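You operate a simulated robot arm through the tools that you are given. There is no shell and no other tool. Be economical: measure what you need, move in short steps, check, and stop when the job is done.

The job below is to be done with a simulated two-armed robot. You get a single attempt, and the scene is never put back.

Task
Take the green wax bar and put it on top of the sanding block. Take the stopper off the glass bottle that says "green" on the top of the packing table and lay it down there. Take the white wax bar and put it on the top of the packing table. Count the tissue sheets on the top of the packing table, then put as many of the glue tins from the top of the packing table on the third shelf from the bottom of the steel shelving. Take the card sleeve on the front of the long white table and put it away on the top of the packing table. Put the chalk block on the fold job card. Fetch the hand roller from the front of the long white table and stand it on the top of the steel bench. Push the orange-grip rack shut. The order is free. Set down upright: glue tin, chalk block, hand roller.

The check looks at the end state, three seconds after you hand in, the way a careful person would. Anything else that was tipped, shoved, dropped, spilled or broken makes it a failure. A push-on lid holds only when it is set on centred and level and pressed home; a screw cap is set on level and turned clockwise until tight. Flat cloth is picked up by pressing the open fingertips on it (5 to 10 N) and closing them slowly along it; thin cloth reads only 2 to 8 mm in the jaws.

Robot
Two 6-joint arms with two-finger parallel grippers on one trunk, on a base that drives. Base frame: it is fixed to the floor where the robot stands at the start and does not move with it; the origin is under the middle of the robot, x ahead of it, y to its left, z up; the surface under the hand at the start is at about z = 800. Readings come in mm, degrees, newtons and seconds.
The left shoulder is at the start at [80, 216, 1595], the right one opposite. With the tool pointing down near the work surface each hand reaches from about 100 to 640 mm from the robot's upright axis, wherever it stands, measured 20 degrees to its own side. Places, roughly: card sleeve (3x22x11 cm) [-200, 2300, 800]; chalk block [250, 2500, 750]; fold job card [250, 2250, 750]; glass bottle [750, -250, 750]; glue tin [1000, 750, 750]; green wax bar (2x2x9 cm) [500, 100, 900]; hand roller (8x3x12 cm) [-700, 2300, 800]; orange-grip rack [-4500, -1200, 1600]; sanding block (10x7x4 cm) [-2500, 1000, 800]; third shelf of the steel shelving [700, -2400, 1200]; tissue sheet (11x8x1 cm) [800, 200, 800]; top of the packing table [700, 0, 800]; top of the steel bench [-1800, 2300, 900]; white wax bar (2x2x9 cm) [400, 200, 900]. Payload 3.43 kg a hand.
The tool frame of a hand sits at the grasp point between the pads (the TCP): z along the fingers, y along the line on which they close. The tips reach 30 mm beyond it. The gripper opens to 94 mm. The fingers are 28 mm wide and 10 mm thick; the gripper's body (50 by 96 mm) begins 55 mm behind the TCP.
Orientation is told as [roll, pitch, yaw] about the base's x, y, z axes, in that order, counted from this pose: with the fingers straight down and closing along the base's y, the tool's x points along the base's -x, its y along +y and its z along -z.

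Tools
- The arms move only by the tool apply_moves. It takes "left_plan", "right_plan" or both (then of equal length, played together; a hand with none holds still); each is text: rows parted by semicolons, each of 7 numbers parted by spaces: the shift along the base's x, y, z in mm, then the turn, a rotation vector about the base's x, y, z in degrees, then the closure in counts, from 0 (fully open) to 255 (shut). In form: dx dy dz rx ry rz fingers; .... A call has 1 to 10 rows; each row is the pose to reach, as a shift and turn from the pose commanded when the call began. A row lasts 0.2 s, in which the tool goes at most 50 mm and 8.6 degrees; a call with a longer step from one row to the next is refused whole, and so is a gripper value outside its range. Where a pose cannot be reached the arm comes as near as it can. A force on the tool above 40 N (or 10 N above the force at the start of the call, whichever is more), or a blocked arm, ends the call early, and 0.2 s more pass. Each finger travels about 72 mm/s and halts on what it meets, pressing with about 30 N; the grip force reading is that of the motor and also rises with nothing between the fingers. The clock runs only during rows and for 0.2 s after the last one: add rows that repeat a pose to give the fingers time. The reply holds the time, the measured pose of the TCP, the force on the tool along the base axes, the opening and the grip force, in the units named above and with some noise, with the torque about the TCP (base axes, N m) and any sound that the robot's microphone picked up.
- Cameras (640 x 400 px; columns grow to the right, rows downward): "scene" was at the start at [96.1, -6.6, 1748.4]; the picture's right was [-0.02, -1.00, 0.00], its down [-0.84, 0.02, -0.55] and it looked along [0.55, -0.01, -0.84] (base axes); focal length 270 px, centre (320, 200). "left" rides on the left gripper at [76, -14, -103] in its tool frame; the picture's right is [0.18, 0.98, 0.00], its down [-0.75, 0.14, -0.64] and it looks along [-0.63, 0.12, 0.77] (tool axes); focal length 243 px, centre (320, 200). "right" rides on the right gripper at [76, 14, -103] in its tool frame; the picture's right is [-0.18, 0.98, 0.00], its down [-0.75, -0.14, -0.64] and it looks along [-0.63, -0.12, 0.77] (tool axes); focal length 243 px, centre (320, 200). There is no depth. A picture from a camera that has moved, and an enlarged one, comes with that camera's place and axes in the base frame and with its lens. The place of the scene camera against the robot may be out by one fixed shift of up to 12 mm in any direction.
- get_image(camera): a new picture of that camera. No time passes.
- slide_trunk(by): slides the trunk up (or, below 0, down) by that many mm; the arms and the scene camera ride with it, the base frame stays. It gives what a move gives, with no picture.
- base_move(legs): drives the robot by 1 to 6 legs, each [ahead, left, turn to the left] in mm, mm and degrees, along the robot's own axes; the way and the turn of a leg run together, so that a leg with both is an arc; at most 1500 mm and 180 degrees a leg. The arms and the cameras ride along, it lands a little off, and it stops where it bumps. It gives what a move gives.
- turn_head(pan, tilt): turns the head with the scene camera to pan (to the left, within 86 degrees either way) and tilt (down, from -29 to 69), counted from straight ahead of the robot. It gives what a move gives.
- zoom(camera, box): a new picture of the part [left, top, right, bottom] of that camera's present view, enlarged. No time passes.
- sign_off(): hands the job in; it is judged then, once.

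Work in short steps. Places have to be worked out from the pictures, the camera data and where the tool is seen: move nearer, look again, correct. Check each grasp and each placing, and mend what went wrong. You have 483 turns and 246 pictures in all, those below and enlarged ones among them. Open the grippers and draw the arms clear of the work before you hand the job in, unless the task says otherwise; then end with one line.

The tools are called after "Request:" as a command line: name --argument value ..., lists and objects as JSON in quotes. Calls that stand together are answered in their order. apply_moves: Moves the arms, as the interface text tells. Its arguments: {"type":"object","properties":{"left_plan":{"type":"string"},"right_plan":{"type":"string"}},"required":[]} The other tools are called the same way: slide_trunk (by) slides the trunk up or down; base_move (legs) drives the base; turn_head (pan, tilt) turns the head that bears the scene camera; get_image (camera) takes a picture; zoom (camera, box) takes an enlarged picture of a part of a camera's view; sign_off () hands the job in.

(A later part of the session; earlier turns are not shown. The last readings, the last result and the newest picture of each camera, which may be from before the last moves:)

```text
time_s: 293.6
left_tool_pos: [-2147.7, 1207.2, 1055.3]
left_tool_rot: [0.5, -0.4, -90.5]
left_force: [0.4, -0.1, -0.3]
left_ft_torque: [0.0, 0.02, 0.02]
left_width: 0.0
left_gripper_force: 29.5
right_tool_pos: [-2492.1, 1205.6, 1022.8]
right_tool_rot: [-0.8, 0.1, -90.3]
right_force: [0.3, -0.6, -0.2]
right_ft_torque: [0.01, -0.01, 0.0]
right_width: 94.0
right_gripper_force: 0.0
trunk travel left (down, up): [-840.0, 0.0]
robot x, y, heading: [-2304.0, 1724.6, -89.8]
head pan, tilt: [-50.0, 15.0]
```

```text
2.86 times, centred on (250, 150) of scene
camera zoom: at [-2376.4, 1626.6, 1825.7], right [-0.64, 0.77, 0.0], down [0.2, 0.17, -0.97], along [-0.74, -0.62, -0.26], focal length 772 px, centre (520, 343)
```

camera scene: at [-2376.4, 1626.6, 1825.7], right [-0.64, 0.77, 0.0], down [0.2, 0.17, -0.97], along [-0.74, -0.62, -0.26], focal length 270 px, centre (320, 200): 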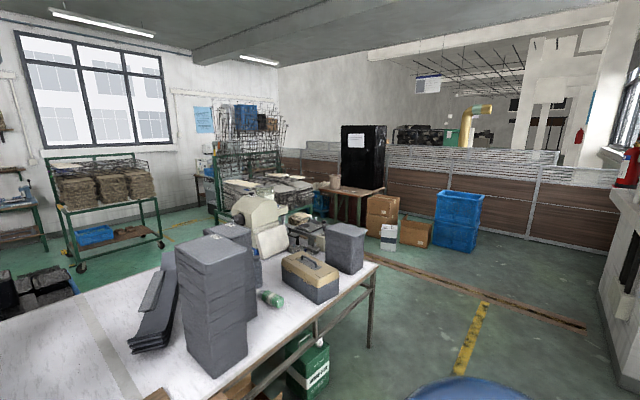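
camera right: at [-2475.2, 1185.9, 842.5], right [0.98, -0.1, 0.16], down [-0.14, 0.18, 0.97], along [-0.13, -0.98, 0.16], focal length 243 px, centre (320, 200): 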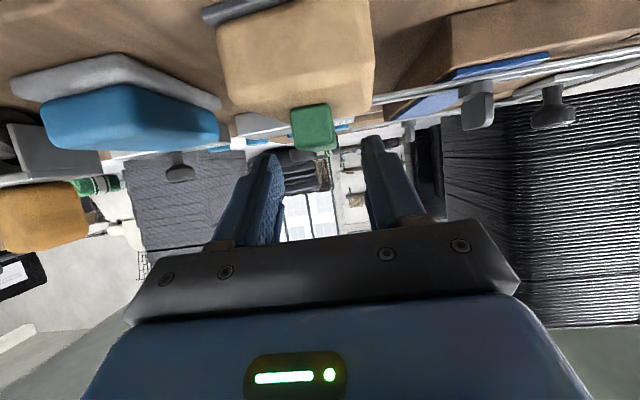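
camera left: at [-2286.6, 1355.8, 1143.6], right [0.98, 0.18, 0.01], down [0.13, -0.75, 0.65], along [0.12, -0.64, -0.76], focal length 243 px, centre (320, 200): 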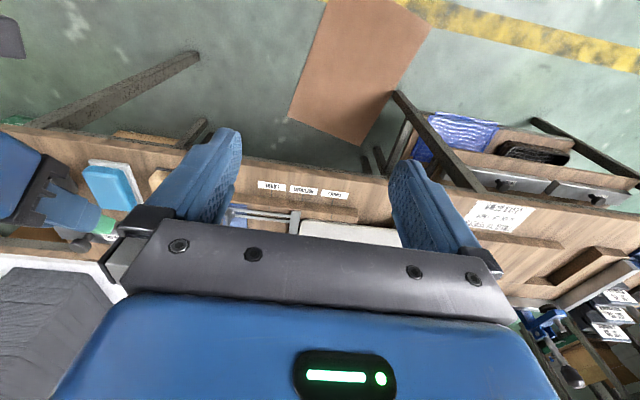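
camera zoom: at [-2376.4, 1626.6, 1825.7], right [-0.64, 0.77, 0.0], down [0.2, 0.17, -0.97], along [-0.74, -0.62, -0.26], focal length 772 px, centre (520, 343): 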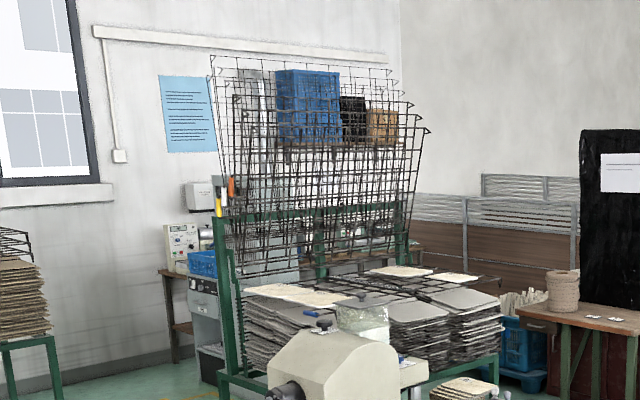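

It is a tiered drying rack with grips at its left post. I sidestep right past the tables to look closer.

Request:
base_move --legs '[[0, -1400, 0], [0, -1000, 0]]'

Request:
turn_head --pan 0 --tilt 15

Request:
get_image --camera "scene"

```text
time_s: 305.1
left_tool_pos: [-4503.4, 1245.6, 1056.3]
left_tool_rot: [0.5, -0.4, -91.4]
left_force: [0.6, -0.5, -0.4]
left_ft_torque: [-0.01, -0.01, 0.0]
left_width: 0.0
left_gripper_force: 30.1
right_tool_pos: [-4847.0, 1250.0, 1023.2]
right_tool_rot: [-0.9, 0.0, -91.1]
right_force: [-0.4, -0.3, 0.1]
right_ft_torque: [0.0, -0.02, -0.01]
right_width: 93.9
right_gripper_force: 0.0
trunk travel left (down, up): [-840.0, 0.0]
robot x, y, heading: [-4645.9, 1764.5, -91.2]
head pan, tilt: [-50.0, 15.0]
```

```text
time_s: 306.3
left_tool_pos: [-4504.3, 1245.3, 1056.2]
left_tool_rot: [0.5, -0.4, -91.3]
left_force: [-1.4, 0.6, 0.5]
left_ft_torque: [-0.01, 0.0, 0.01]
left_width: 0.1
left_gripper_force: 29.8
right_tool_pos: [-4846.4, 1249.5, 1022.1]
right_tool_rot: [-0.7, 0.0, -91.2]
right_force: [-0.5, -0.3, -1.1]
right_ft_torque: [0.02, 0.01, -0.02]
right_width: 93.9
right_gripper_force: 0.0
trunk travel left (down, up): [-840.0, 0.0]
robot x, y, heading: [-4649.2, 1763.6, -91.1]
head pan, tilt: [0.0, 15.0]
```

```text
106 pictures are left
camera scene: at [-4654.4, 1633.8, 1825.8], right [-1.0, 0.02, 0.0], down [0.0, 0.26, -0.97], along [-0.02, -0.97, -0.26], focal length 270 px, centre (320, 200)
```

scene: 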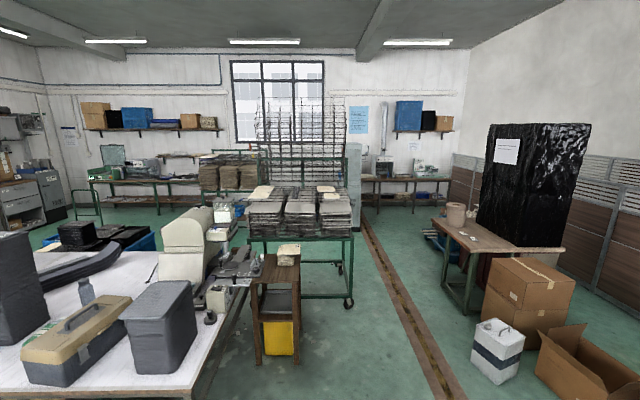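

I zoom on the rack.

Request:
zoom --camera "scene" --box '[230, 80, 380, 200]'

Request:
zoom --camera "scene" --box '[230, 180, 380, 320]'

```text
3.33 times, centred on (305, 140) of scene
camera zoom: at [-4654.4, 1633.8, 1825.8], right [-1.0, 0.02, 0.0], down [0.0, 0.26, -0.97], along [-0.02, -0.97, -0.26], focal length 900 px, centre (370, 400)
```

zoom: 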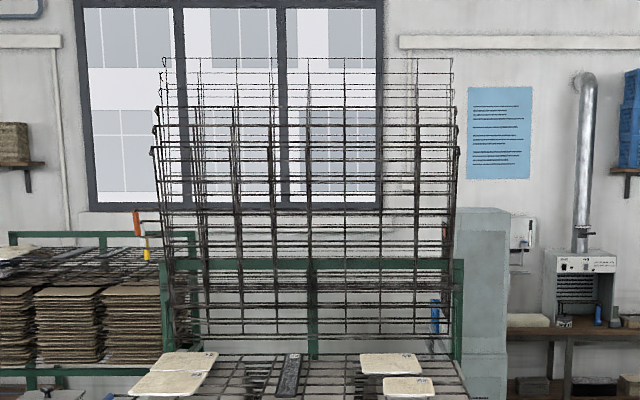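

```text
2.86 times, centred on (305, 250) of scene
camera zoom: at [-4654.4, 1633.8, 1825.8], right [-1.0, 0.02, 0.0], down [0.0, 0.26, -0.97], along [-0.02, -0.97, -0.26], focal length 772 px, centre (363, 57)
```

zoom: 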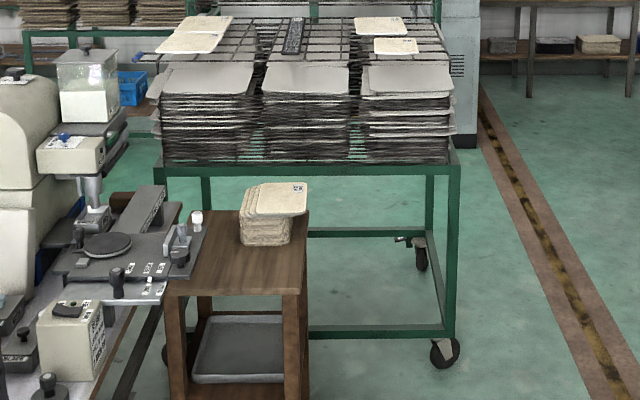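

Several trays are swung up at the back; orange grips at about z 1600, x≈−4030 and −4930. I drive closer on the free right part (x≈−4800).

Request:
base_move --legs '[[0, -160, 1.1], [1500, 0, 0]]'

Request:
turn_head --pan 0 --tilt 5

Request:
get_image --camera "scene"

```text
time_s: 314.7
left_tool_pos: [-4588.5, -230.1, 1056.1]
left_tool_rot: [0.4, -0.4, -87.4]
left_force: [-0.3, 0.7, 0.2]
left_ft_torque: [-0.03, 0.0, 0.01]
left_width: 0.0
left_gripper_force: 30.2
right_tool_pos: [-4930.3, -251.3, 1023.7]
right_tool_rot: [-0.8, -0.1, -87.2]
right_force: [-0.5, 0.5, 0.6]
right_ft_torque: [-0.01, 0.04, 0.0]
right_width: 93.9
right_gripper_force: 0.0
trunk travel left (down, up): [-840.0, 0.0]
robot x, y, heading: [-4766.0, 275.9, -87.0]
head pan, tilt: [0.0, 15.0]
```

```text
time_s: 315.4
left_tool_pos: [-4588.5, -229.7, 1057.2]
left_tool_rot: [0.5, -0.4, -87.4]
left_force: [0.4, -0.2, -0.3]
left_ft_torque: [0.01, 0.04, 0.0]
left_width: 0.0
left_gripper_force: 30.8
right_tool_pos: [-4929.9, -251.2, 1022.7]
right_tool_rot: [-0.8, 0.0, -87.1]
right_force: [0.8, 0.0, 0.2]
right_ft_torque: [-0.04, 0.0, 0.0]
right_width: 94.2
right_gripper_force: 0.0
trunk travel left (down, up): [-840.0, 0.0]
robot x, y, heading: [-4768.7, 276.6, -87.0]
head pan, tilt: [0.0, 5.0]
```

```text
103 pictures are left
camera scene: at [-4765.4, 147.8, 1842.0], right [-1.0, -0.05, 0.0], down [0.0, 0.09, -1.0], along [0.05, -0.99, -0.09], focal length 270 px, centre (320, 200)
```

scene: 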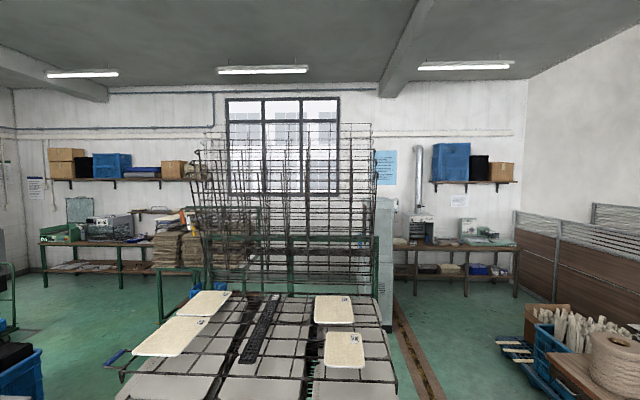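

I zoom on the grips and the raised trays.

Request:
zoom --camera "scene" --box '[90, 110, 250, 390]'

Request:
zoom --camera "scene" --box '[170, 110, 410, 290]'

```text
1.43 times, centred on (170, 250) of scene
camera zoom: at [-4765.4, 147.8, 1842.0], right [-1.0, -0.05, 0.0], down [0.0, 0.09, -1.0], along [0.05, -0.99, -0.09], focal length 386 px, centre (534, 129)
```

zoom: 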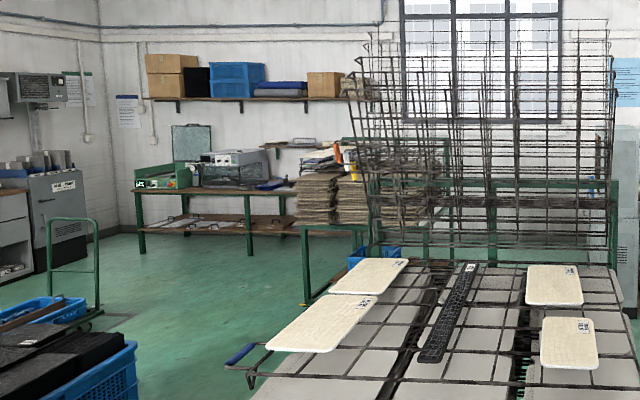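

```text
2.22 times, centred on (290, 200) of scene
camera zoom: at [-4765.4, 147.8, 1842.0], right [-1.0, -0.05, 0.0], down [0.0, 0.09, -1.0], along [0.05, -0.99, -0.09], focal length 600 px, centre (387, 200)
```

zoom: 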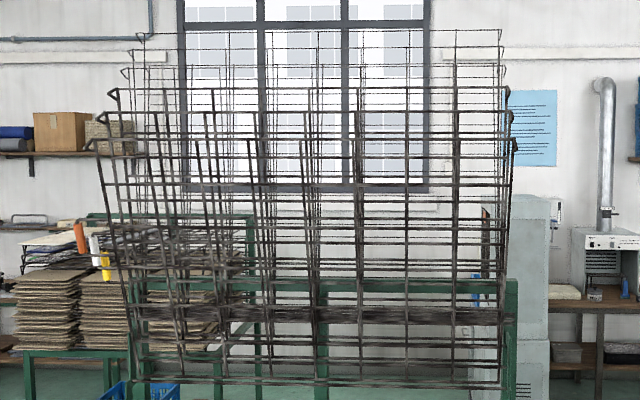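

The orange-grip tray appears to be the front-most raised one (hinge at back ≈ (y −1400, z 1170), leaning ~67°, grip ≈ (−3970, −1210, 1632)). I test how high the right hand reaches with the tool horizontal.

Request:
apply_moves --right_plan "0 0 25 -8.4 0 0 200; 0 0 50 -16.8 0 0 255; 0 0 75 -25.2 0 0 255; 0 0 110 -33.6 0 0 255; 0 0 150 -42 0 0 255; 0 0 190 -50.4 0 0 255; 0 0 235 -58.8 0 0 255; 0 0 280 -67.2 0 0 255; 0 0 325 -75.6 0 0 255; 0 0 370 -84 0 0 255"

Request:
apply_moves --right_plan "0 0 45 -6 0 0 255; 0 0 90 -6 0 0 255; 0 0 135 -6 0 0 255; 0 0 180 -6 0 0 255; 0 0 225 -6 0 0 255; 0 0 270 -6 0 0 255; 0 0 315 -6 0 0 255; 0 0 360 -6 0 0 255"

```text
time_s: 317.6
left_tool_pos: [-4587.5, -232.4, 1057.0]
left_tool_rot: [0.5, -0.3, -87.3]
left_force: [-0.1, -0.6, -0.1]
left_ft_torque: [0.0, 0.03, 0.04]
left_width: 0.0
left_gripper_force: 30.2
right_tool_pos: [-4925.6, -266.5, 1390.0]
right_tool_rot: [-27.1, -83.5, -63.4]
right_force: [-0.4, -0.7, 0.4]
right_ft_torque: [-0.02, 0.01, 0.02]
right_width: 0.0
right_gripper_force: 29.7
right hand out of reach, approached as far as the arm can: row 9, 10
trunk travel left (down, up): [-840.0, 0.0]
robot x, y, heading: [-4766.2, 276.0, -87.1]
head pan, tilt: [0.0, 5.0]
```

```text
time_s: 319.4
left_tool_pos: [-4587.6, -230.7, 1056.5]
left_tool_rot: [0.6, -0.4, -87.5]
left_force: [0.8, 0.5, -0.2]
left_ft_torque: [0.01, -0.01, -0.01]
left_width: 0.0
left_gripper_force: 29.7
right_tool_pos: [-4926.5, -268.4, 1749.3]
right_tool_rot: [-94.6, -87.2, 3.8]
right_force: [0.2, -0.2, 0.4]
right_ft_torque: [-0.01, 0.0, -0.01]
right_width: 0.1
right_gripper_force: 29.9
right hand out of reach, approached as far as the arm can: row 1, 2, 3, 4, 5, 8
trunk travel left (down, up): [-840.0, 0.0]
robot x, y, heading: [-4764.2, 274.6, -87.0]
head pan, tilt: [0.0, 5.0]
```

Horizontal tool reaches z≈1750. I zoom to see whether the orange item on the right end is also a grip of that tray.

Request:
zoom --camera "scene" --box '[320, 120, 420, 250]'

Request:
zoom --camera "scene" --box '[170, 120, 260, 240]'

```text
3.08 times, centred on (370, 185) of scene
camera zoom: at [-4765.0, 148.1, 1841.9], right [-1.0, -0.05, 0.0], down [0.0, 0.09, -1.0], along [0.05, -0.99, -0.09], focal length 831 px, centre (166, 246)
```

zoom: 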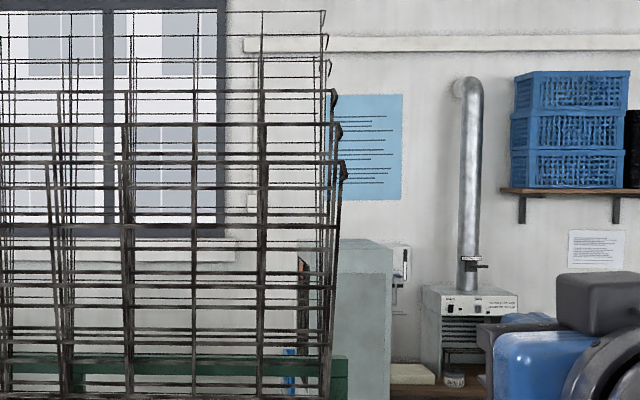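

```text
3.33 times, centred on (215, 180) of scene
camera zoom: at [-4765.0, 148.1, 1841.9], right [-1.0, -0.05, 0.0], down [0.0, 0.09, -1.0], along [0.05, -0.99, -0.09], focal length 900 px, centre (670, 267)
```

zoom: 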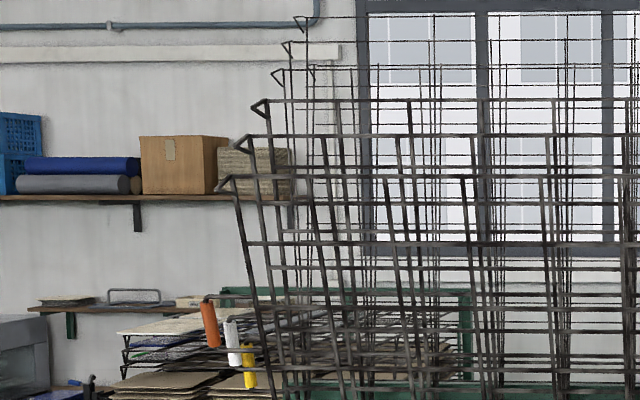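

Only the left end has grips; orange belongs to the front tray (top bar ≈ y −1247, z 1848, right rail x≈−4996). Best: stand right of the rack facing +x and sweep the tray down with a finger laid behind its right rail. I drive there.

Request:
base_move --legs '[[0, -880, 0], [0, 0, 87]]'

Request:
turn_head --pan -45 --tilt 15

Request:
get_image --camera "scene"

```text
time_s: 327.9
left_tool_pos: [-5139.6, 394.6, 1057.3]
left_tool_rot: [0.5, -0.5, 1.1]
left_force: [0.0, -0.6, 0.4]
left_ft_torque: [0.02, 0.04, -0.01]
left_width: 0.0
left_gripper_force: 29.7
right_tool_pos: [-5111.7, 54.9, 1747.9]
right_tool_rot: [-95.8, -87.0, 93.4]
right_force: [0.8, 0.0, 0.1]
right_ft_torque: [0.01, -0.02, 0.02]
right_width: 0.0
right_gripper_force: 30.0
trunk travel left (down, up): [-840.0, 0.0]
robot x, y, heading: [-5652.6, 228.4, 1.6]
head pan, tilt: [0.0, 5.0]
```

```text
time_s: 329.0
left_tool_pos: [-5139.4, 395.5, 1055.8]
left_tool_rot: [0.5, -0.4, 1.1]
left_force: [0.1, 0.1, 0.6]
left_ft_torque: [0.05, -0.01, 0.03]
left_width: 0.2
left_gripper_force: 30.0
right_tool_pos: [-5110.8, 56.3, 1748.6]
right_tool_rot: [-95.6, -87.1, 93.4]
right_force: [0.1, -0.1, -0.3]
right_ft_torque: [0.0, -0.01, 0.01]
right_width: 0.0
right_gripper_force: 30.3
trunk travel left (down, up): [-840.0, 0.0]
robot x, y, heading: [-5650.0, 229.0, 1.3]
head pan, tilt: [-45.0, 15.0]
```

```text
98 pictures are left
camera scene: at [-5555.2, 161.4, 1825.8], right [-0.69, -0.73, 0.0], down [-0.19, 0.18, -0.97], along [0.7, -0.67, -0.26], focal length 270 px, centre (320, 200)
```

scene: 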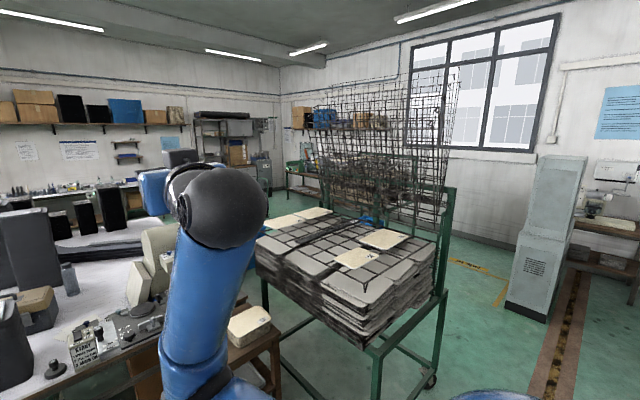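

I sidestep right to y≈−950 and look straight at the rack's side.

Request:
base_move --legs '[[0, 0, -1.3], [0, -1190, 0]]'

Request:
turn_head --pan -20 --tilt 15

Request:
get_image --camera "scene"

```text
time_s: 330.8
left_tool_pos: [-5134.7, 321.2, 1055.4]
left_tool_rot: [0.1, -0.3, -0.1]
left_force: [0.7, 0.9, -0.5]
left_ft_torque: [-0.04, 0.03, 0.01]
left_width: 0.0
left_gripper_force: 30.2
right_tool_pos: [-5113.8, -13.7, 1749.0]
right_tool_rot: [-94.6, -86.7, 91.0]
right_force: [0.3, 0.6, 0.2]
right_ft_torque: [0.0, -0.01, -0.07]
right_width: 0.0
right_gripper_force: 29.9
trunk travel left (down, up): [-840.0, 0.0]
robot x, y, heading: [-5651.1, 159.9, 0.3]
head pan, tilt: [-45.0, 15.0]
stopped in leg 2: the robot was blocked; the commanded pose is now the measured one
```

```text
time_s: 331.7
left_tool_pos: [-5136.0, 312.8, 1055.5]
left_tool_rot: [0.4, -0.4, -0.3]
left_force: [-0.1, -0.3, -0.2]
left_ft_torque: [0.0, 0.03, 0.01]
left_width: 0.0
left_gripper_force: 29.7
right_tool_pos: [-5114.3, -27.5, 1748.5]
right_tool_rot: [-95.1, -87.1, 91.5]
right_force: [0.4, 0.1, -0.4]
right_ft_torque: [0.03, 0.01, 0.02]
right_width: 0.2
right_gripper_force: 29.8
trunk travel left (down, up): [-840.0, 0.0]
robot x, y, heading: [-5648.2, 159.4, 0.1]
head pan, tilt: [-20.0, 15.0]
```

```text
97 pictures are left
camera scene: at [-5534.9, 121.5, 1825.8], right [-0.34, -0.94, 0.0], down [-0.24, 0.09, -0.97], along [0.91, -0.33, -0.26], focal length 270 px, centre (320, 200)
```

scene: 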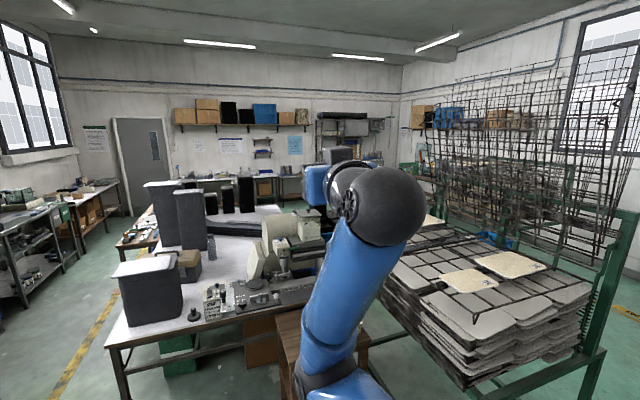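

Blocked again on the right: likely the white canister near (−5900, −50). I look to the right and down.

Request:
turn_head --pan -86 --tilt 40

Request:
get_image --camera "scene"

```text
time_s: 333.1
left_tool_pos: [-5133.4, 313.5, 1056.4]
left_tool_rot: [0.4, -0.4, -0.2]
left_force: [-0.7, -0.9, 0.1]
left_ft_torque: [0.02, 0.01, 0.01]
left_width: 0.1
left_gripper_force: 29.0
right_tool_pos: [-5115.3, -27.4, 1748.7]
right_tool_rot: [-95.1, -87.0, 91.5]
right_force: [0.4, -0.2, 0.1]
right_ft_torque: [-0.03, -0.02, -0.01]
right_width: 0.0
right_gripper_force: 29.4
trunk travel left (down, up): [-840.0, 0.0]
robot x, y, heading: [-5650.9, 161.8, 0.2]
head pan, tilt: [-85.9, 40.0]
```

```text
96 pictures are left
camera scene: at [-5616.5, 69.4, 1786.3], right [-1.0, -0.07, 0.0], down [-0.05, 0.64, -0.77], along [0.06, -0.76, -0.64], focal length 270 px, centre (320, 200)
```

scene: 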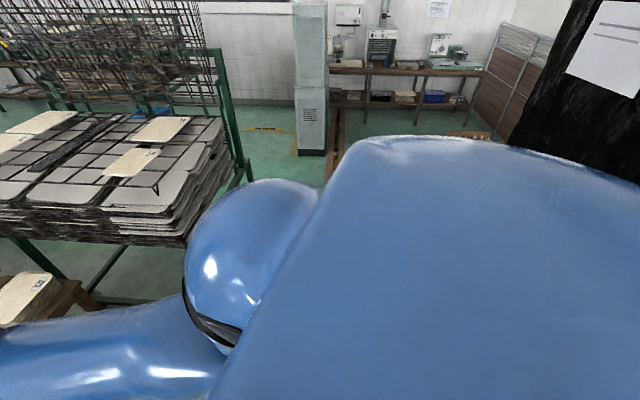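

I step away, go forward to x≈−5500 (clear of that side), and retract the right hand before sidestepping along the rack.

Request:
apply_moves --right_plan "-30 0 -20 0 0 0 255; -60 0 -40 0 0 0 255; -90 0 -60 0 0 0 255; -120 0 -80 0 0 0 255; -150 0 -100 0 0 0 255"

Request:
base_move --legs '[[0, 100, 0], [150, 0, 0]]'

Request:
turn_head --pan -86 --tilt 50

Request:
get_image --camera "scene"

```text
time_s: 334.3
left_tool_pos: [-5138.0, 316.3, 1058.0]
left_tool_rot: [0.2, -0.5, -0.2]
left_force: [-0.5, 1.4, 0.5]
left_ft_torque: [-0.04, 0.0, -0.01]
left_width: 0.1
left_gripper_force: 30.4
right_tool_pos: [-5199.1, 50.6, 1689.4]
right_tool_rot: [-101.3, -86.9, 97.5]
right_force: [-0.5, 0.3, 0.6]
right_ft_torque: [-0.01, 0.02, 0.0]
right_width: 0.0
right_gripper_force: 29.9
right hand out of reach, approached as far as the arm can: row 1, 2, 3, 4, 5
trunk travel left (down, up): [-840.0, 0.0]
robot x, y, heading: [-5648.2, 161.1, 0.2]
head pan, tilt: [-85.9, 40.0]
```

```text
time_s: 336.4
left_tool_pos: [-4992.1, 412.5, 1058.6]
left_tool_rot: [0.3, -0.6, -0.3]
left_force: [-0.3, 0.0, 0.2]
left_ft_torque: [-0.02, -0.02, -0.04]
left_width: 0.0
left_gripper_force: 30.2
right_tool_pos: [-5054.2, 147.1, 1689.9]
right_tool_rot: [-104.7, -86.9, 100.9]
right_force: [-1.2, 0.3, 0.0]
right_ft_torque: [-0.02, 0.0, -0.02]
right_width: 0.0
right_gripper_force: 29.9
trunk travel left (down, up): [-840.0, 0.0]
robot x, y, heading: [-5500.4, 256.8, 0.4]
head pan, tilt: [-85.9, 40.0]
```

```text
time_s: 337.1
left_tool_pos: [-4989.4, 411.9, 1057.4]
left_tool_rot: [0.4, -0.4, -0.3]
left_force: [-0.2, -0.5, 0.4]
left_ft_torque: [-0.02, -0.05, 0.0]
left_width: 0.0
left_gripper_force: 30.1
right_tool_pos: [-5049.9, 145.1, 1690.4]
right_tool_rot: [-102.2, -87.0, 98.4]
right_force: [-0.1, 0.4, -0.9]
right_ft_torque: [-0.02, 0.03, 0.02]
right_width: 0.1
right_gripper_force: 30.3
trunk travel left (down, up): [-840.0, 0.0]
robot x, y, heading: [-5498.4, 255.2, 0.3]
head pan, tilt: [-85.9, 50.0]
```

```text
95 pictures are left
camera scene: at [-5472.4, 176.6, 1772.2], right [-1.0, -0.07, 0.0], down [-0.06, 0.76, -0.64], along [0.05, -0.64, -0.77], focal length 270 px, centre (320, 200)
```

scene: 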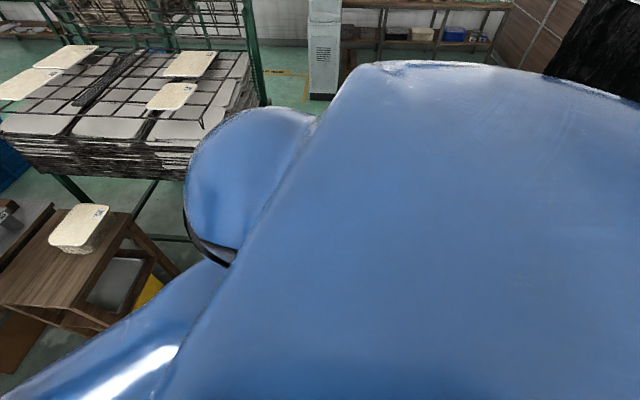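

I retract the left hand, set the base at x≈−5570, then sidestep right.

Request:
apply_moves --left_plan "-40 0 -10 0 0 0 255; -80 0 -20 0 0 0 255; -120 0 -30 0 0 0 255; -150 0 -40 0 0 0 255"

Request:
base_move --legs '[[-70, 0, 0], [0, -600, 0]]'

Request:
turn_head --pan -50 --tilt 20

Request:
get_image --camera "scene"

```text
time_s: 338.1
left_tool_pos: [-5136.4, 411.3, 1016.1]
left_tool_rot: [0.4, -0.4, -0.2]
left_force: [0.7, 0.2, -0.4]
left_ft_torque: [0.0, -0.02, -0.01]
left_width: 0.2
left_gripper_force: 30.0
right_tool_pos: [-5048.2, 143.2, 1688.9]
right_tool_rot: [-100.7, -87.1, 96.7]
right_force: [0.1, -0.2, -0.5]
right_ft_torque: [-0.01, 0.0, 0.01]
right_width: 0.1
right_gripper_force: 30.5
trunk travel left (down, up): [-840.0, 0.0]
robot x, y, heading: [-5499.2, 255.7, 0.2]
head pan, tilt: [-85.9, 50.0]
```

```text
time_s: 340.8
left_tool_pos: [-5209.9, 137.0, 1015.7]
left_tool_rot: [-0.5, -0.6, -0.4]
left_force: [-0.9, 1.5, -0.7]
left_ft_torque: [-0.11, 0.0, 0.02]
left_width: 0.1
left_gripper_force: 30.4
right_tool_pos: [-5123.0, -121.1, 1691.8]
right_tool_rot: [-100.4, -86.1, 96.7]
right_force: [-0.8, 1.6, 0.3]
right_ft_torque: [-0.02, 0.05, -0.16]
right_width: 0.0
right_gripper_force: 30.3
trunk travel left (down, up): [-840.0, 0.0]
robot x, y, heading: [-5571.3, -33.7, -0.1]
head pan, tilt: [-85.9, 50.0]
stopped in leg 2: the robot was blocked; the commanded pose is now the measured one
```

```text
time_s: 341.8
left_tool_pos: [-5207.4, 112.4, 1016.7]
left_tool_rot: [0.7, -0.2, -0.6]
left_force: [0.4, 0.7, -0.3]
left_ft_torque: [0.01, 0.0, -0.03]
left_width: 0.1
left_gripper_force: 29.7
right_tool_pos: [-5118.3, -159.6, 1688.2]
right_tool_rot: [-100.3, -87.3, 96.3]
right_force: [-0.1, 0.0, -0.5]
right_ft_torque: [-0.01, 0.03, 0.02]
right_width: 0.0
right_gripper_force: 29.9
trunk travel left (down, up): [-840.0, 0.0]
robot x, y, heading: [-5574.0, -33.9, -0.1]
head pan, tilt: [-50.0, 20.0]
```

```text
94 pictures are left
camera scene: at [-5486.2, -121.0, 1817.2], right [-0.77, -0.64, 0.0], down [-0.22, 0.27, -0.94], along [0.6, -0.72, -0.35], focal length 270 px, centre (320, 200)
```

scene: 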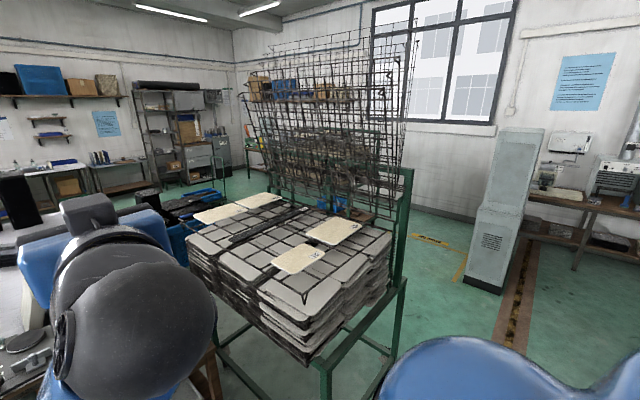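

Blocked again by something unseen at my right. I back away left and turn to face −y to see the floor there.

Request:
base_move --legs '[[0, 400, 0], [0, 0, -90]]'

Request:
turn_head --pan 0 --tilt 40

Request:
get_image --camera "scene"

```text
time_s: 348.2
left_tool_pos: [-5428.2, -2.1, 1016.7]
left_tool_rot: [0.4, -0.3, -92.3]
left_force: [0.5, -0.6, -0.5]
left_ft_torque: [-0.02, -0.01, 0.0]
left_width: 0.2
left_gripper_force: 29.7
right_tool_pos: [-5699.8, -80.5, 1687.1]
right_tool_rot: [-99.7, -87.1, 3.7]
right_force: [-0.7, -0.5, 0.4]
right_ft_torque: [0.01, -0.03, 0.01]
right_width: 0.1
right_gripper_force: 29.7
trunk travel left (down, up): [-840.0, 0.0]
robot x, y, heading: [-5570.7, 367.9, -91.9]
head pan, tilt: [-50.0, 20.0]
```

```text
time_s: 349.4
left_tool_pos: [-5431.3, -0.9, 1015.6]
left_tool_rot: [0.5, -0.3, -92.4]
left_force: [0.4, -0.3, 0.0]
left_ft_torque: [-0.03, -0.01, -0.01]
left_width: 0.0
left_gripper_force: 30.3
right_tool_pos: [-5700.8, -80.6, 1688.5]
right_tool_rot: [-99.4, -87.0, 3.6]
right_force: [0.4, 0.3, -0.1]
right_ft_torque: [0.02, -0.04, -0.03]
right_width: 0.3
right_gripper_force: 30.3
trunk travel left (down, up): [-840.0, 0.0]
robot x, y, heading: [-5569.3, 369.1, -92.2]
head pan, tilt: [0.0, 40.0]
```

```text
93 pictures are left
camera scene: at [-5578.9, 247.8, 1786.2], right [-1.0, 0.03, 0.0], down [0.02, 0.64, -0.77], along [-0.03, -0.77, -0.64], focal length 270 px, centre (320, 200)
```

scene: 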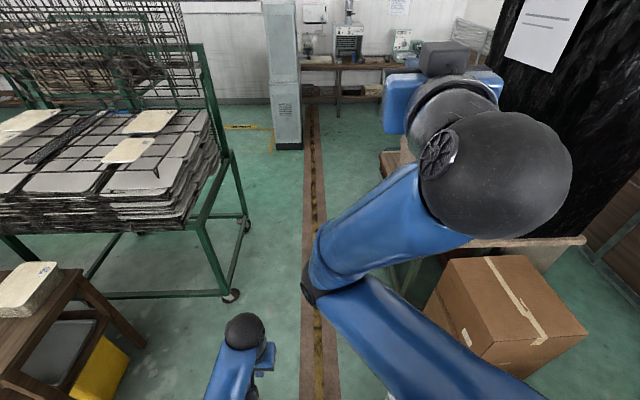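

I tilt further down to see the floor right ahead and the canister.

Request:
turn_head --pan -12 --tilt 62

Request:
get_image --camera "scene"

```text
time_s: 350.2
left_tool_pos: [-5428.7, -0.7, 1015.5]
left_tool_rot: [0.5, -0.3, -92.3]
left_force: [-0.5, 0.1, -0.1]
left_ft_torque: [-0.04, 0.0, 0.02]
left_width: 0.0
left_gripper_force: 30.4
right_tool_pos: [-5700.7, -81.6, 1689.2]
right_tool_rot: [-99.5, -86.9, 3.5]
right_force: [0.9, 0.4, -0.6]
right_ft_torque: [0.01, 0.01, -0.02]
right_width: 0.0
right_gripper_force: 30.6
trunk travel left (down, up): [-840.0, 0.0]
robot x, y, heading: [-5570.8, 364.6, -91.9]
head pan, tilt: [-12.0, 62.0]
```

```text
92 pictures are left
camera scene: at [-5591.6, 270.3, 1757.2], right [-0.97, 0.24, 0.0], down [0.21, 0.86, -0.47], along [-0.11, -0.46, -0.88], focal length 270 px, centre (320, 200)
```

scene: 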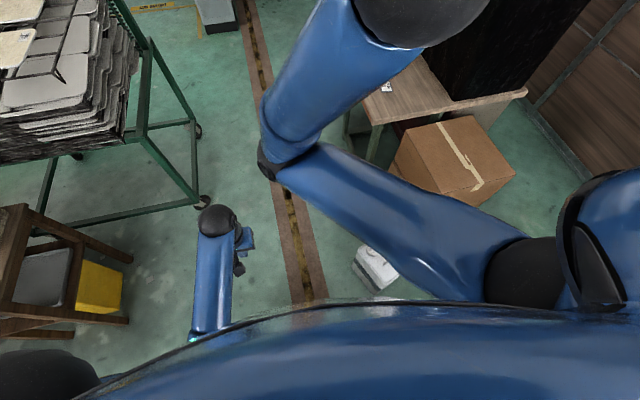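

The canister still stands upright at about x<−5875; my base's rear reaches ~310 mm. I return to heading 0, pass at x≈−5485, then back a little once past it.

Request:
base_move --legs '[[0, 0, 92], [85, 0, 0], [0, -850, 0]]'

```text
time_s: 359.2
left_tool_pos: [-5133.3, -311.4, 1014.4]
left_tool_rot: [0.4, -0.4, -1.6]
left_force: [0.2, 0.8, 0.2]
left_ft_torque: [0.0, 0.03, 0.02]
left_width: 0.0
left_gripper_force: 30.0
right_tool_pos: [-5050.6, -579.3, 1688.9]
right_tool_rot: [-99.4, -87.0, 94.1]
right_force: [-0.4, 0.6, 0.3]
right_ft_torque: [0.01, 0.0, -0.02]
right_width: 0.0
right_gripper_force: 30.4
trunk travel left (down, up): [-840.0, 0.0]
robot x, y, heading: [-5500.4, -457.4, -1.3]
head pan, tilt: [-12.0, 62.0]
```

Passed without contact. I back 55 mm, correct heading, and continue to y≈−960, then look.

Request:
base_move --legs '[[-55, 0, 1.3], [0, -500, 0]]'

Request:
turn_head --pan -25 --tilt 15

Request:
get_image --camera "scene"

Request:
get_image --camera "right"

```text
time_s: 362.6
left_tool_pos: [-5188.5, -787.2, 1016.0]
left_tool_rot: [0.3, -0.4, 0.3]
left_force: [-0.1, 0.4, -0.4]
left_ft_torque: [0.01, 0.0, 0.04]
left_width: 0.0
left_gripper_force: 29.9
right_tool_pos: [-5098.8, -1052.6, 1689.8]
right_tool_rot: [-99.5, -86.9, 96.2]
right_force: [-0.1, 0.2, 0.6]
right_ft_torque: [0.03, 0.0, -0.02]
right_width: 0.0
right_gripper_force: 30.2
trunk travel left (down, up): [-840.0, 0.0]
robot x, y, heading: [-5550.9, -947.7, 0.6]
head pan, tilt: [-12.0, 62.0]
```

```text
time_s: 363.8
left_tool_pos: [-5187.5, -790.3, 1016.2]
left_tool_rot: [0.5, -0.4, 0.4]
left_force: [0.2, -1.0, -0.5]
left_ft_torque: [0.03, 0.0, 0.01]
left_width: 0.3
left_gripper_force: 30.0
right_tool_pos: [-5096.1, -1057.2, 1688.4]
right_tool_rot: [-99.1, -87.2, 95.8]
right_force: [0.0, 0.3, 0.3]
right_ft_torque: [-0.02, 0.02, 0.0]
right_width: 0.0
right_gripper_force: 30.3
trunk travel left (down, up): [-840.0, 0.0]
robot x, y, heading: [-5552.9, -949.5, 0.4]
head pan, tilt: [-25.0, 15.0]
```

```text
91 pictures are left
camera scene: at [-5440.0, -990.9, 1825.7], right [-0.41, -0.91, 0.0], down [-0.24, 0.11, -0.97], along [0.88, -0.4, -0.26], focal length 270 px, centre (320, 200)
```

scene: 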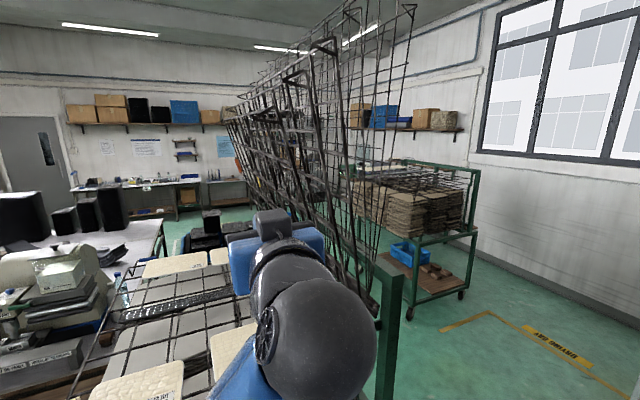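

```text
90 pictures are left
camera right: at [-5197.6, -1041.1, 1611.8], right [0.06, 0.99, 0.13], down [-0.65, -0.07, 0.75], along [0.76, -0.13, 0.64], focal length 243 px, centre (320, 200)
```

right: 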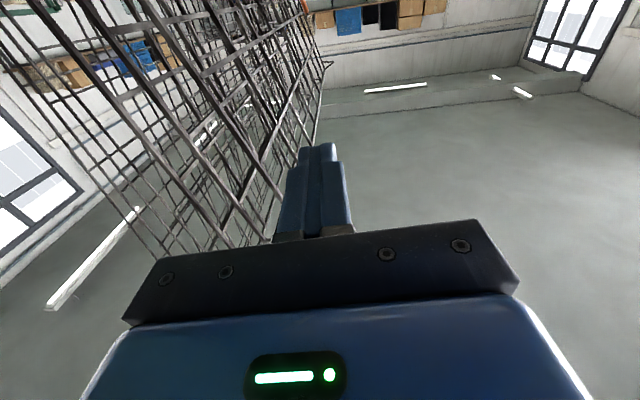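

A good side view. I zoom to separate the rails of the three trays.

Request:
zoom --camera "scene" --box '[230, 0, 430, 130]'

Request:
zoom --camera "scene" --box '[230, 120, 430, 320]'

```text
3.08 times, centred on (330, 65) of scene
camera zoom: at [-5440.0, -990.9, 1825.7], right [-0.41, -0.91, 0.0], down [-0.24, 0.11, -0.97], along [0.88, -0.4, -0.26], focal length 831 px, centre (289, 615)
```

zoom: 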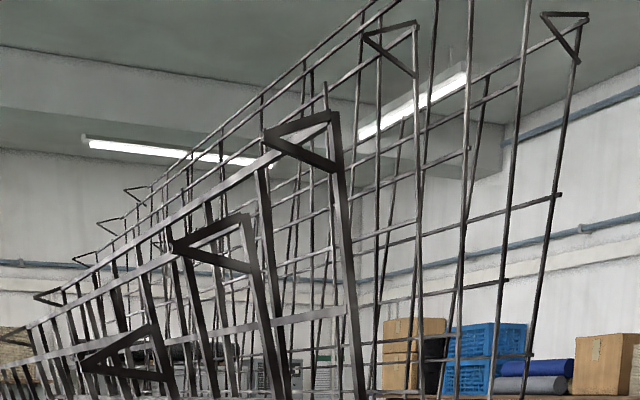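

```text
2.00 times, centred on (330, 220) of scene
camera zoom: at [-5440.0, -990.9, 1825.7], right [-0.41, -0.91, 0.0], down [-0.24, 0.11, -0.97], along [0.88, -0.4, -0.26], focal length 540 px, centre (300, 160)
```

zoom: 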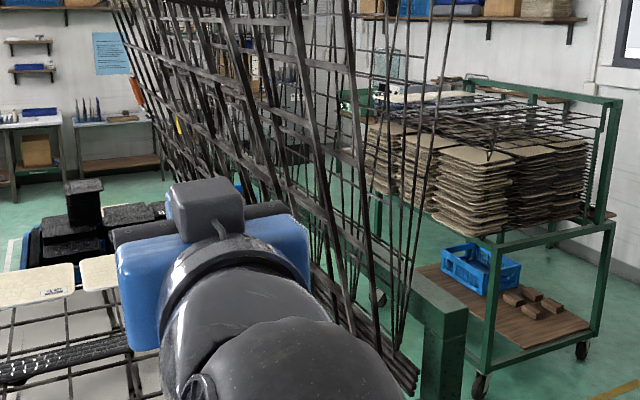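

Tray tops measured from here: tray 1 (y −1114, z 1857), tray 2 (−1170, 1914). At z 1700 the gap behind tray 1 is about y −1176…−1235. I move the closed right fingers to y −1206, just outside the rails, and look.

Request:
apply_moves --right_plan "0 -40 3 0 0 0 255; 0 -80 6 0 0 0 255; 10 -115 9 0 0 0 255; 25 -149 12 0 0 0 255; 25 -149 12 0 0 0 255"

Request:
get_image --camera "right"

Request:
get_image --camera "scene"

```text
time_s: 364.9
left_tool_pos: [-5188.7, -788.9, 1016.2]
left_tool_rot: [0.4, -0.3, 0.4]
left_force: [-0.3, -0.6, 0.1]
left_ft_torque: [0.01, 0.01, -0.02]
left_width: 0.1
left_gripper_force: 29.7
right_tool_pos: [-5034.4, -1215.6, 1685.6]
right_tool_rot: [-103.1, -87.0, 99.8]
right_force: [-0.1, 0.2, -0.3]
right_ft_torque: [0.0, -0.01, 0.02]
right_width: 0.0
right_gripper_force: 29.7
right hand out of reach, approached as far as the arm can: row 1, 2, 3, 4, 5
trunk travel left (down, up): [-840.0, 0.0]
robot x, y, heading: [-5548.1, -947.4, 0.6]
head pan, tilt: [-25.0, 15.0]
```

```text
87 pictures are left
camera right: at [-5135.0, -1200.0, 1607.9], right [0.05, 0.99, 0.13], down [-0.66, -0.07, 0.75], along [0.75, -0.13, 0.65], focal length 243 px, centre (320, 200)
```

right: 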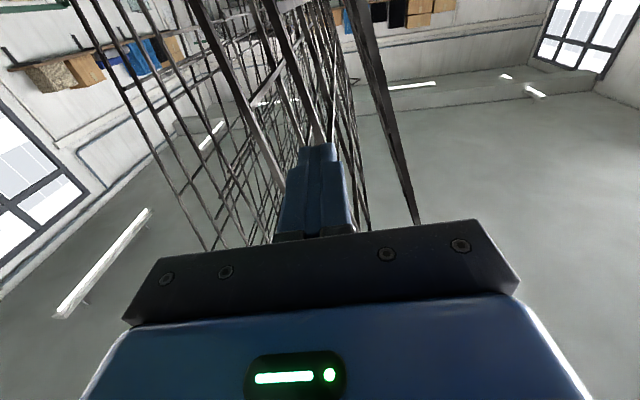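

```text
86 pictures are left
camera scene: at [-5441.8, -988.8, 1825.9], right [-0.41, -0.91, 0.0], down [-0.24, 0.11, -0.97], along [0.88, -0.4, -0.26], focal length 270 px, centre (320, 200)
```

scene: 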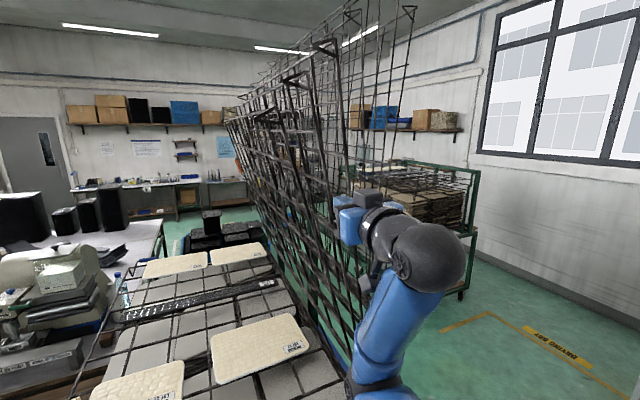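

Rail 1 is at (y −1177, z 1676) and rail 2 at (−1216, 1679), so the gap widens upward. I raise to z≈1740 with y≈−1177 where the gap is ~50 mm.

Request:
apply_moves --right_plan "-15 10 15 0 0 0 255; -20 20 30 0 0 0 255; -20 30 45 0 0 0 255; -15 38 55 0 0 0 255; -15 38 55 0 0 0 255"

Request:
get_image --camera "right"

```text
time_s: 366.1
left_tool_pos: [-5186.4, -789.9, 1015.8]
left_tool_rot: [0.6, -0.2, 0.3]
left_force: [-0.6, 0.9, -0.6]
left_ft_torque: [0.02, 0.01, 0.05]
left_width: 0.0
left_gripper_force: 30.3
right_tool_pos: [-5016.0, -1181.8, 1728.0]
right_tool_rot: [-103.6, -87.1, 100.3]
right_force: [0.6, -0.8, 0.5]
right_ft_torque: [0.01, -0.03, 0.0]
right_width: 0.0
right_gripper_force: 30.2
right hand out of reach, approached as far as the arm can: row 1, 2, 3, 4, 5
trunk travel left (down, up): [-840.0, 0.0]
robot x, y, heading: [-5551.5, -944.7, 0.7]
head pan, tilt: [-25.0, 15.0]
```

```text
85 pictures are left
camera right: at [-5115.6, -1165.8, 1651.8], right [0.06, 0.99, 0.13], down [-0.66, -0.07, 0.75], along [0.75, -0.13, 0.65], focal length 243 px, centre (320, 200)
```

right: 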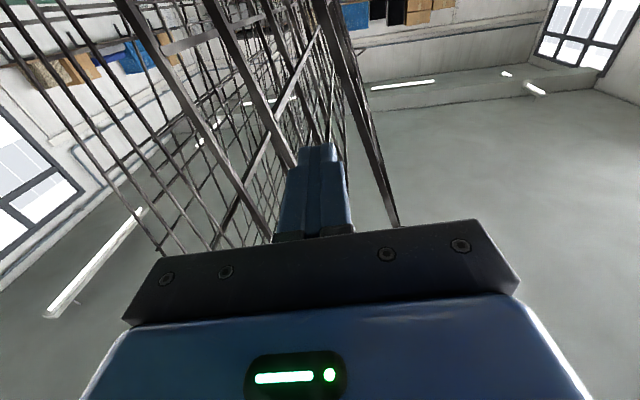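

The fingertip is well between rails 1 and 2. I push it in by moving the base 40 mm ahead.

Request:
base_move --legs '[[40, 0, 0]]'

Request:
get_image --camera "right"

```text
time_s: 367.0
left_tool_pos: [-5154.9, -790.1, 1018.1]
left_tool_rot: [0.4, -0.8, 0.2]
left_force: [-0.2, 0.5, 0.3]
left_ft_torque: [-0.02, -0.04, 0.02]
left_width: 0.0
left_gripper_force: 30.1
right_tool_pos: [-4987.9, -1179.4, 1733.5]
right_tool_rot: [-112.9, -86.8, 109.6]
right_force: [-0.6, 0.8, 0.4]
right_ft_torque: [-0.03, 0.04, 0.0]
right_width: 0.0
right_gripper_force: 30.3
trunk travel left (down, up): [-840.0, 0.0]
robot x, y, heading: [-5511.0, -945.6, 0.8]
head pan, tilt: [-25.0, 15.0]
```

```text
84 pictures are left
camera right: at [-5087.7, -1164.8, 1655.5], right [0.06, 0.99, 0.13], down [-0.66, -0.06, 0.75], along [0.75, -0.13, 0.65], focal length 243 px, centre (320, 200)
```

right: 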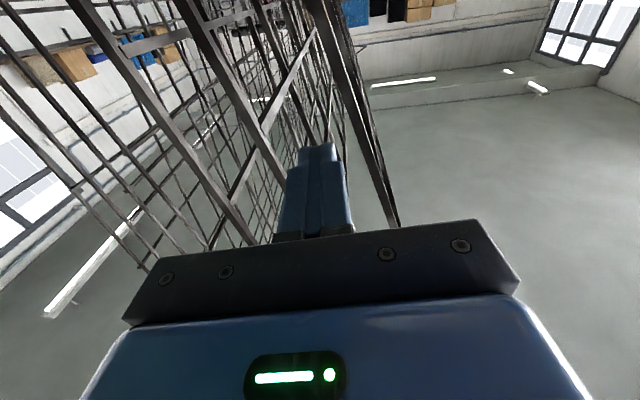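

The fingers now lie behind rail 1. I sweep the tray along its arc with base-left and trunk-down steps, starting with 80 mm left.

Request:
base_move --legs '[[0, 60, 0]]'

Request:
get_image --camera "right"

```text
time_s: 368.0
left_tool_pos: [-5148.0, -740.1, 1018.6]
left_tool_rot: [1.0, -0.3, 0.2]
left_force: [0.5, -1.7, 0.0]
left_ft_torque: [0.06, 0.02, -0.04]
left_width: 0.0
left_gripper_force: 29.9
right_tool_pos: [-4976.1, -1138.8, 1728.0]
right_tool_rot: [-109.7, -87.5, 106.0]
right_force: [-3.9, -4.1, 3.4]
right_ft_torque: [0.03, -0.11, 0.05]
right_width: 0.2
right_gripper_force: 30.4
trunk travel left (down, up): [-840.0, 0.0]
robot x, y, heading: [-5511.0, -889.0, 0.4]
head pan, tilt: [-25.0, 15.0]
```

```text
83 pictures are left
camera right: at [-5077.5, -1121.9, 1650.4], right [0.06, 0.99, 0.14], down [-0.66, -0.07, 0.75], along [0.75, -0.14, 0.65], focal length 243 px, centre (320, 200)
```

right: 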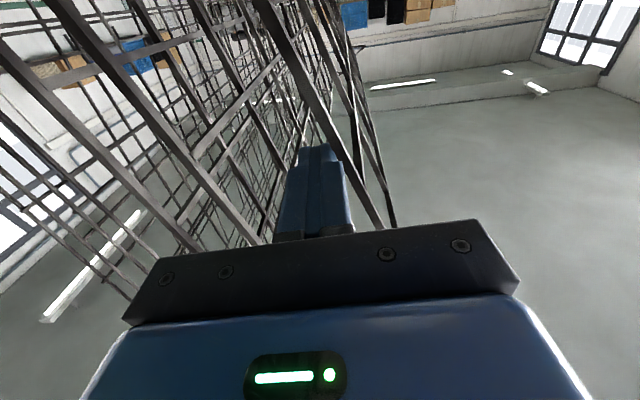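

I check with the scene camera which tray the finger is pushing.

Request:
zoom --camera "scene" --box '[230, 40, 430, 240]'

```text
2.00 times, centred on (330, 140) of scene
camera zoom: at [-5401.9, -948.8, 1825.5], right [-0.41, -0.91, -0.01], down [-0.24, 0.12, -0.96], along [0.88, -0.4, -0.26], focal length 540 px, centre (300, 320)
```

zoom: 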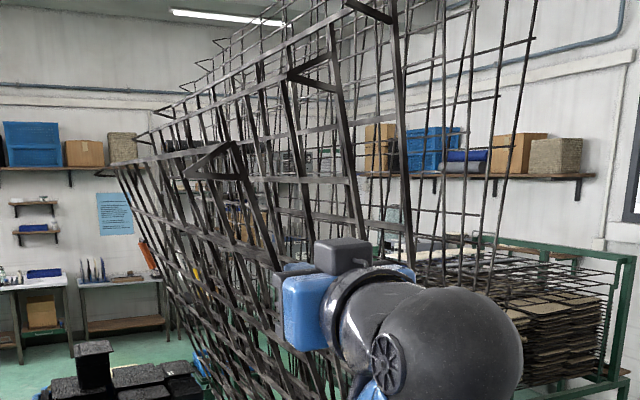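

Good: tray 1 (front) has moved forward and the finger is between rails 1 and 2. I continue the arc.

Request:
slide_trunk --by -40

Request:
base_move --legs '[[0, 70, 0]]'

Request:
slide_trunk --by -50

Request:
base_move --legs '[[0, 60, 0]]'

Request:
get_image --camera "scene"

```text
time_s: 368.8
left_tool_pos: [-5148.5, -735.0, 977.0]
left_tool_rot: [0.5, -0.4, 0.2]
left_force: [-0.6, -0.4, 0.6]
left_ft_torque: [0.02, 0.0, -0.02]
left_width: 0.0
left_gripper_force: 30.0
right_tool_pos: [-4976.3, -1129.6, 1688.7]
right_tool_rot: [-104.7, -87.2, 101.1]
right_force: [0.1, -4.1, -1.6]
right_ft_torque: [-0.09, 0.03, -0.05]
right_width: 0.0
right_gripper_force: 30.3
trunk travel left (down, up): [-800.0, 40.0]
robot x, y, heading: [-5510.3, -889.1, 0.3]
head pan, tilt: [-25.0, 15.0]
```

```text
time_s: 369.8
left_tool_pos: [-5148.3, -673.3, 978.5]
left_tool_rot: [0.9, -0.3, 0.0]
left_force: [0.1, -0.4, 0.0]
left_ft_torque: [0.05, -0.03, -0.01]
left_width: 0.0
left_gripper_force: 30.2
right_tool_pos: [-4976.8, -1072.9, 1687.6]
right_tool_rot: [-108.8, -87.5, 105.0]
right_force: [0.2, -1.8, -0.5]
right_ft_torque: [-0.03, -0.01, 0.07]
right_width: 0.0
right_gripper_force: 30.0
trunk travel left (down, up): [-800.0, 40.0]
robot x, y, heading: [-5511.2, -819.2, 0.4]
head pan, tilt: [-25.0, 15.0]
```

```text
time_s: 370.8
left_tool_pos: [-5148.2, -665.5, 926.5]
left_tool_rot: [0.4, -0.3, -0.1]
left_force: [-0.5, -0.6, -0.5]
left_ft_torque: [-0.03, 0.01, -0.01]
left_width: 0.2
left_gripper_force: 30.0
right_tool_pos: [-4978.4, -1056.6, 1640.6]
right_tool_rot: [-105.7, -86.9, 101.8]
right_force: [-0.7, -0.8, -0.4]
right_ft_torque: [0.02, -0.03, -0.01]
right_width: 0.0
right_gripper_force: 30.6
trunk travel left (down, up): [-750.0, 90.0]
robot x, y, heading: [-5510.0, -817.9, 0.2]
head pan, tilt: [-25.0, 15.0]
```

```text
time_s: 371.7
left_tool_pos: [-5149.1, -614.4, 927.9]
left_tool_rot: [1.0, -0.3, -0.2]
left_force: [-0.2, -0.9, 0.8]
left_ft_torque: [0.1, 0.01, 0.03]
left_width: 0.1
left_gripper_force: 29.8
right_tool_pos: [-4978.7, -1015.2, 1637.9]
right_tool_rot: [-108.7, -87.4, 104.8]
right_force: [0.1, -1.2, 0.2]
right_ft_torque: [0.0, -0.03, 0.1]
right_width: 0.0
right_gripper_force: 29.6
trunk travel left (down, up): [-750.0, 90.0]
robot x, y, heading: [-5516.6, -760.7, 0.0]
head pan, tilt: [-25.0, 15.0]
```

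```text
81 pictures are left
camera scene: at [-5401.9, -821.7, 1735.3], right [-0.42, -0.91, -0.01], down [-0.24, 0.12, -0.96], along [0.88, -0.4, -0.26], focal length 270 px, centre (320, 200)
```

scene: 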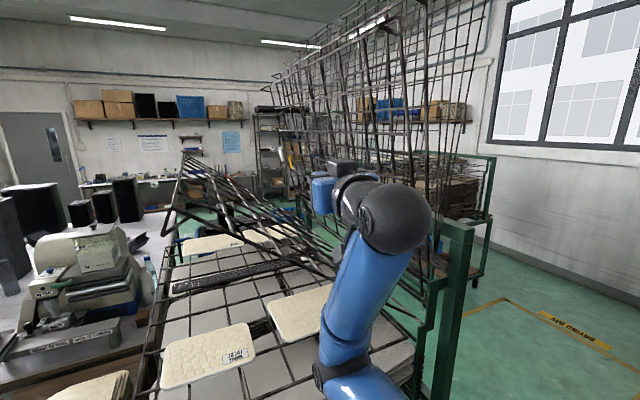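

The tray has dropped ahead of the finger. I zoom to see how far it is closed.

Request:
zoom --camera "scene" --box '[140, 120, 440, 340]'

```text
1.82 times, centred on (290, 230) of scene
camera zoom: at [-5401.9, -821.7, 1735.3], right [-0.42, -0.91, -0.01], down [-0.24, 0.12, -0.96], along [0.88, -0.4, -0.26], focal length 491 px, centre (374, 146)
```

zoom: 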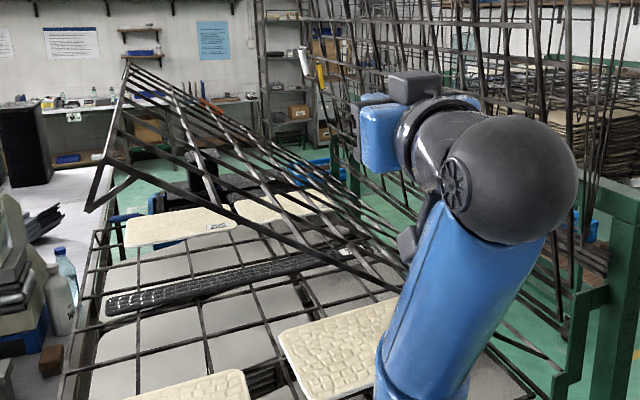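

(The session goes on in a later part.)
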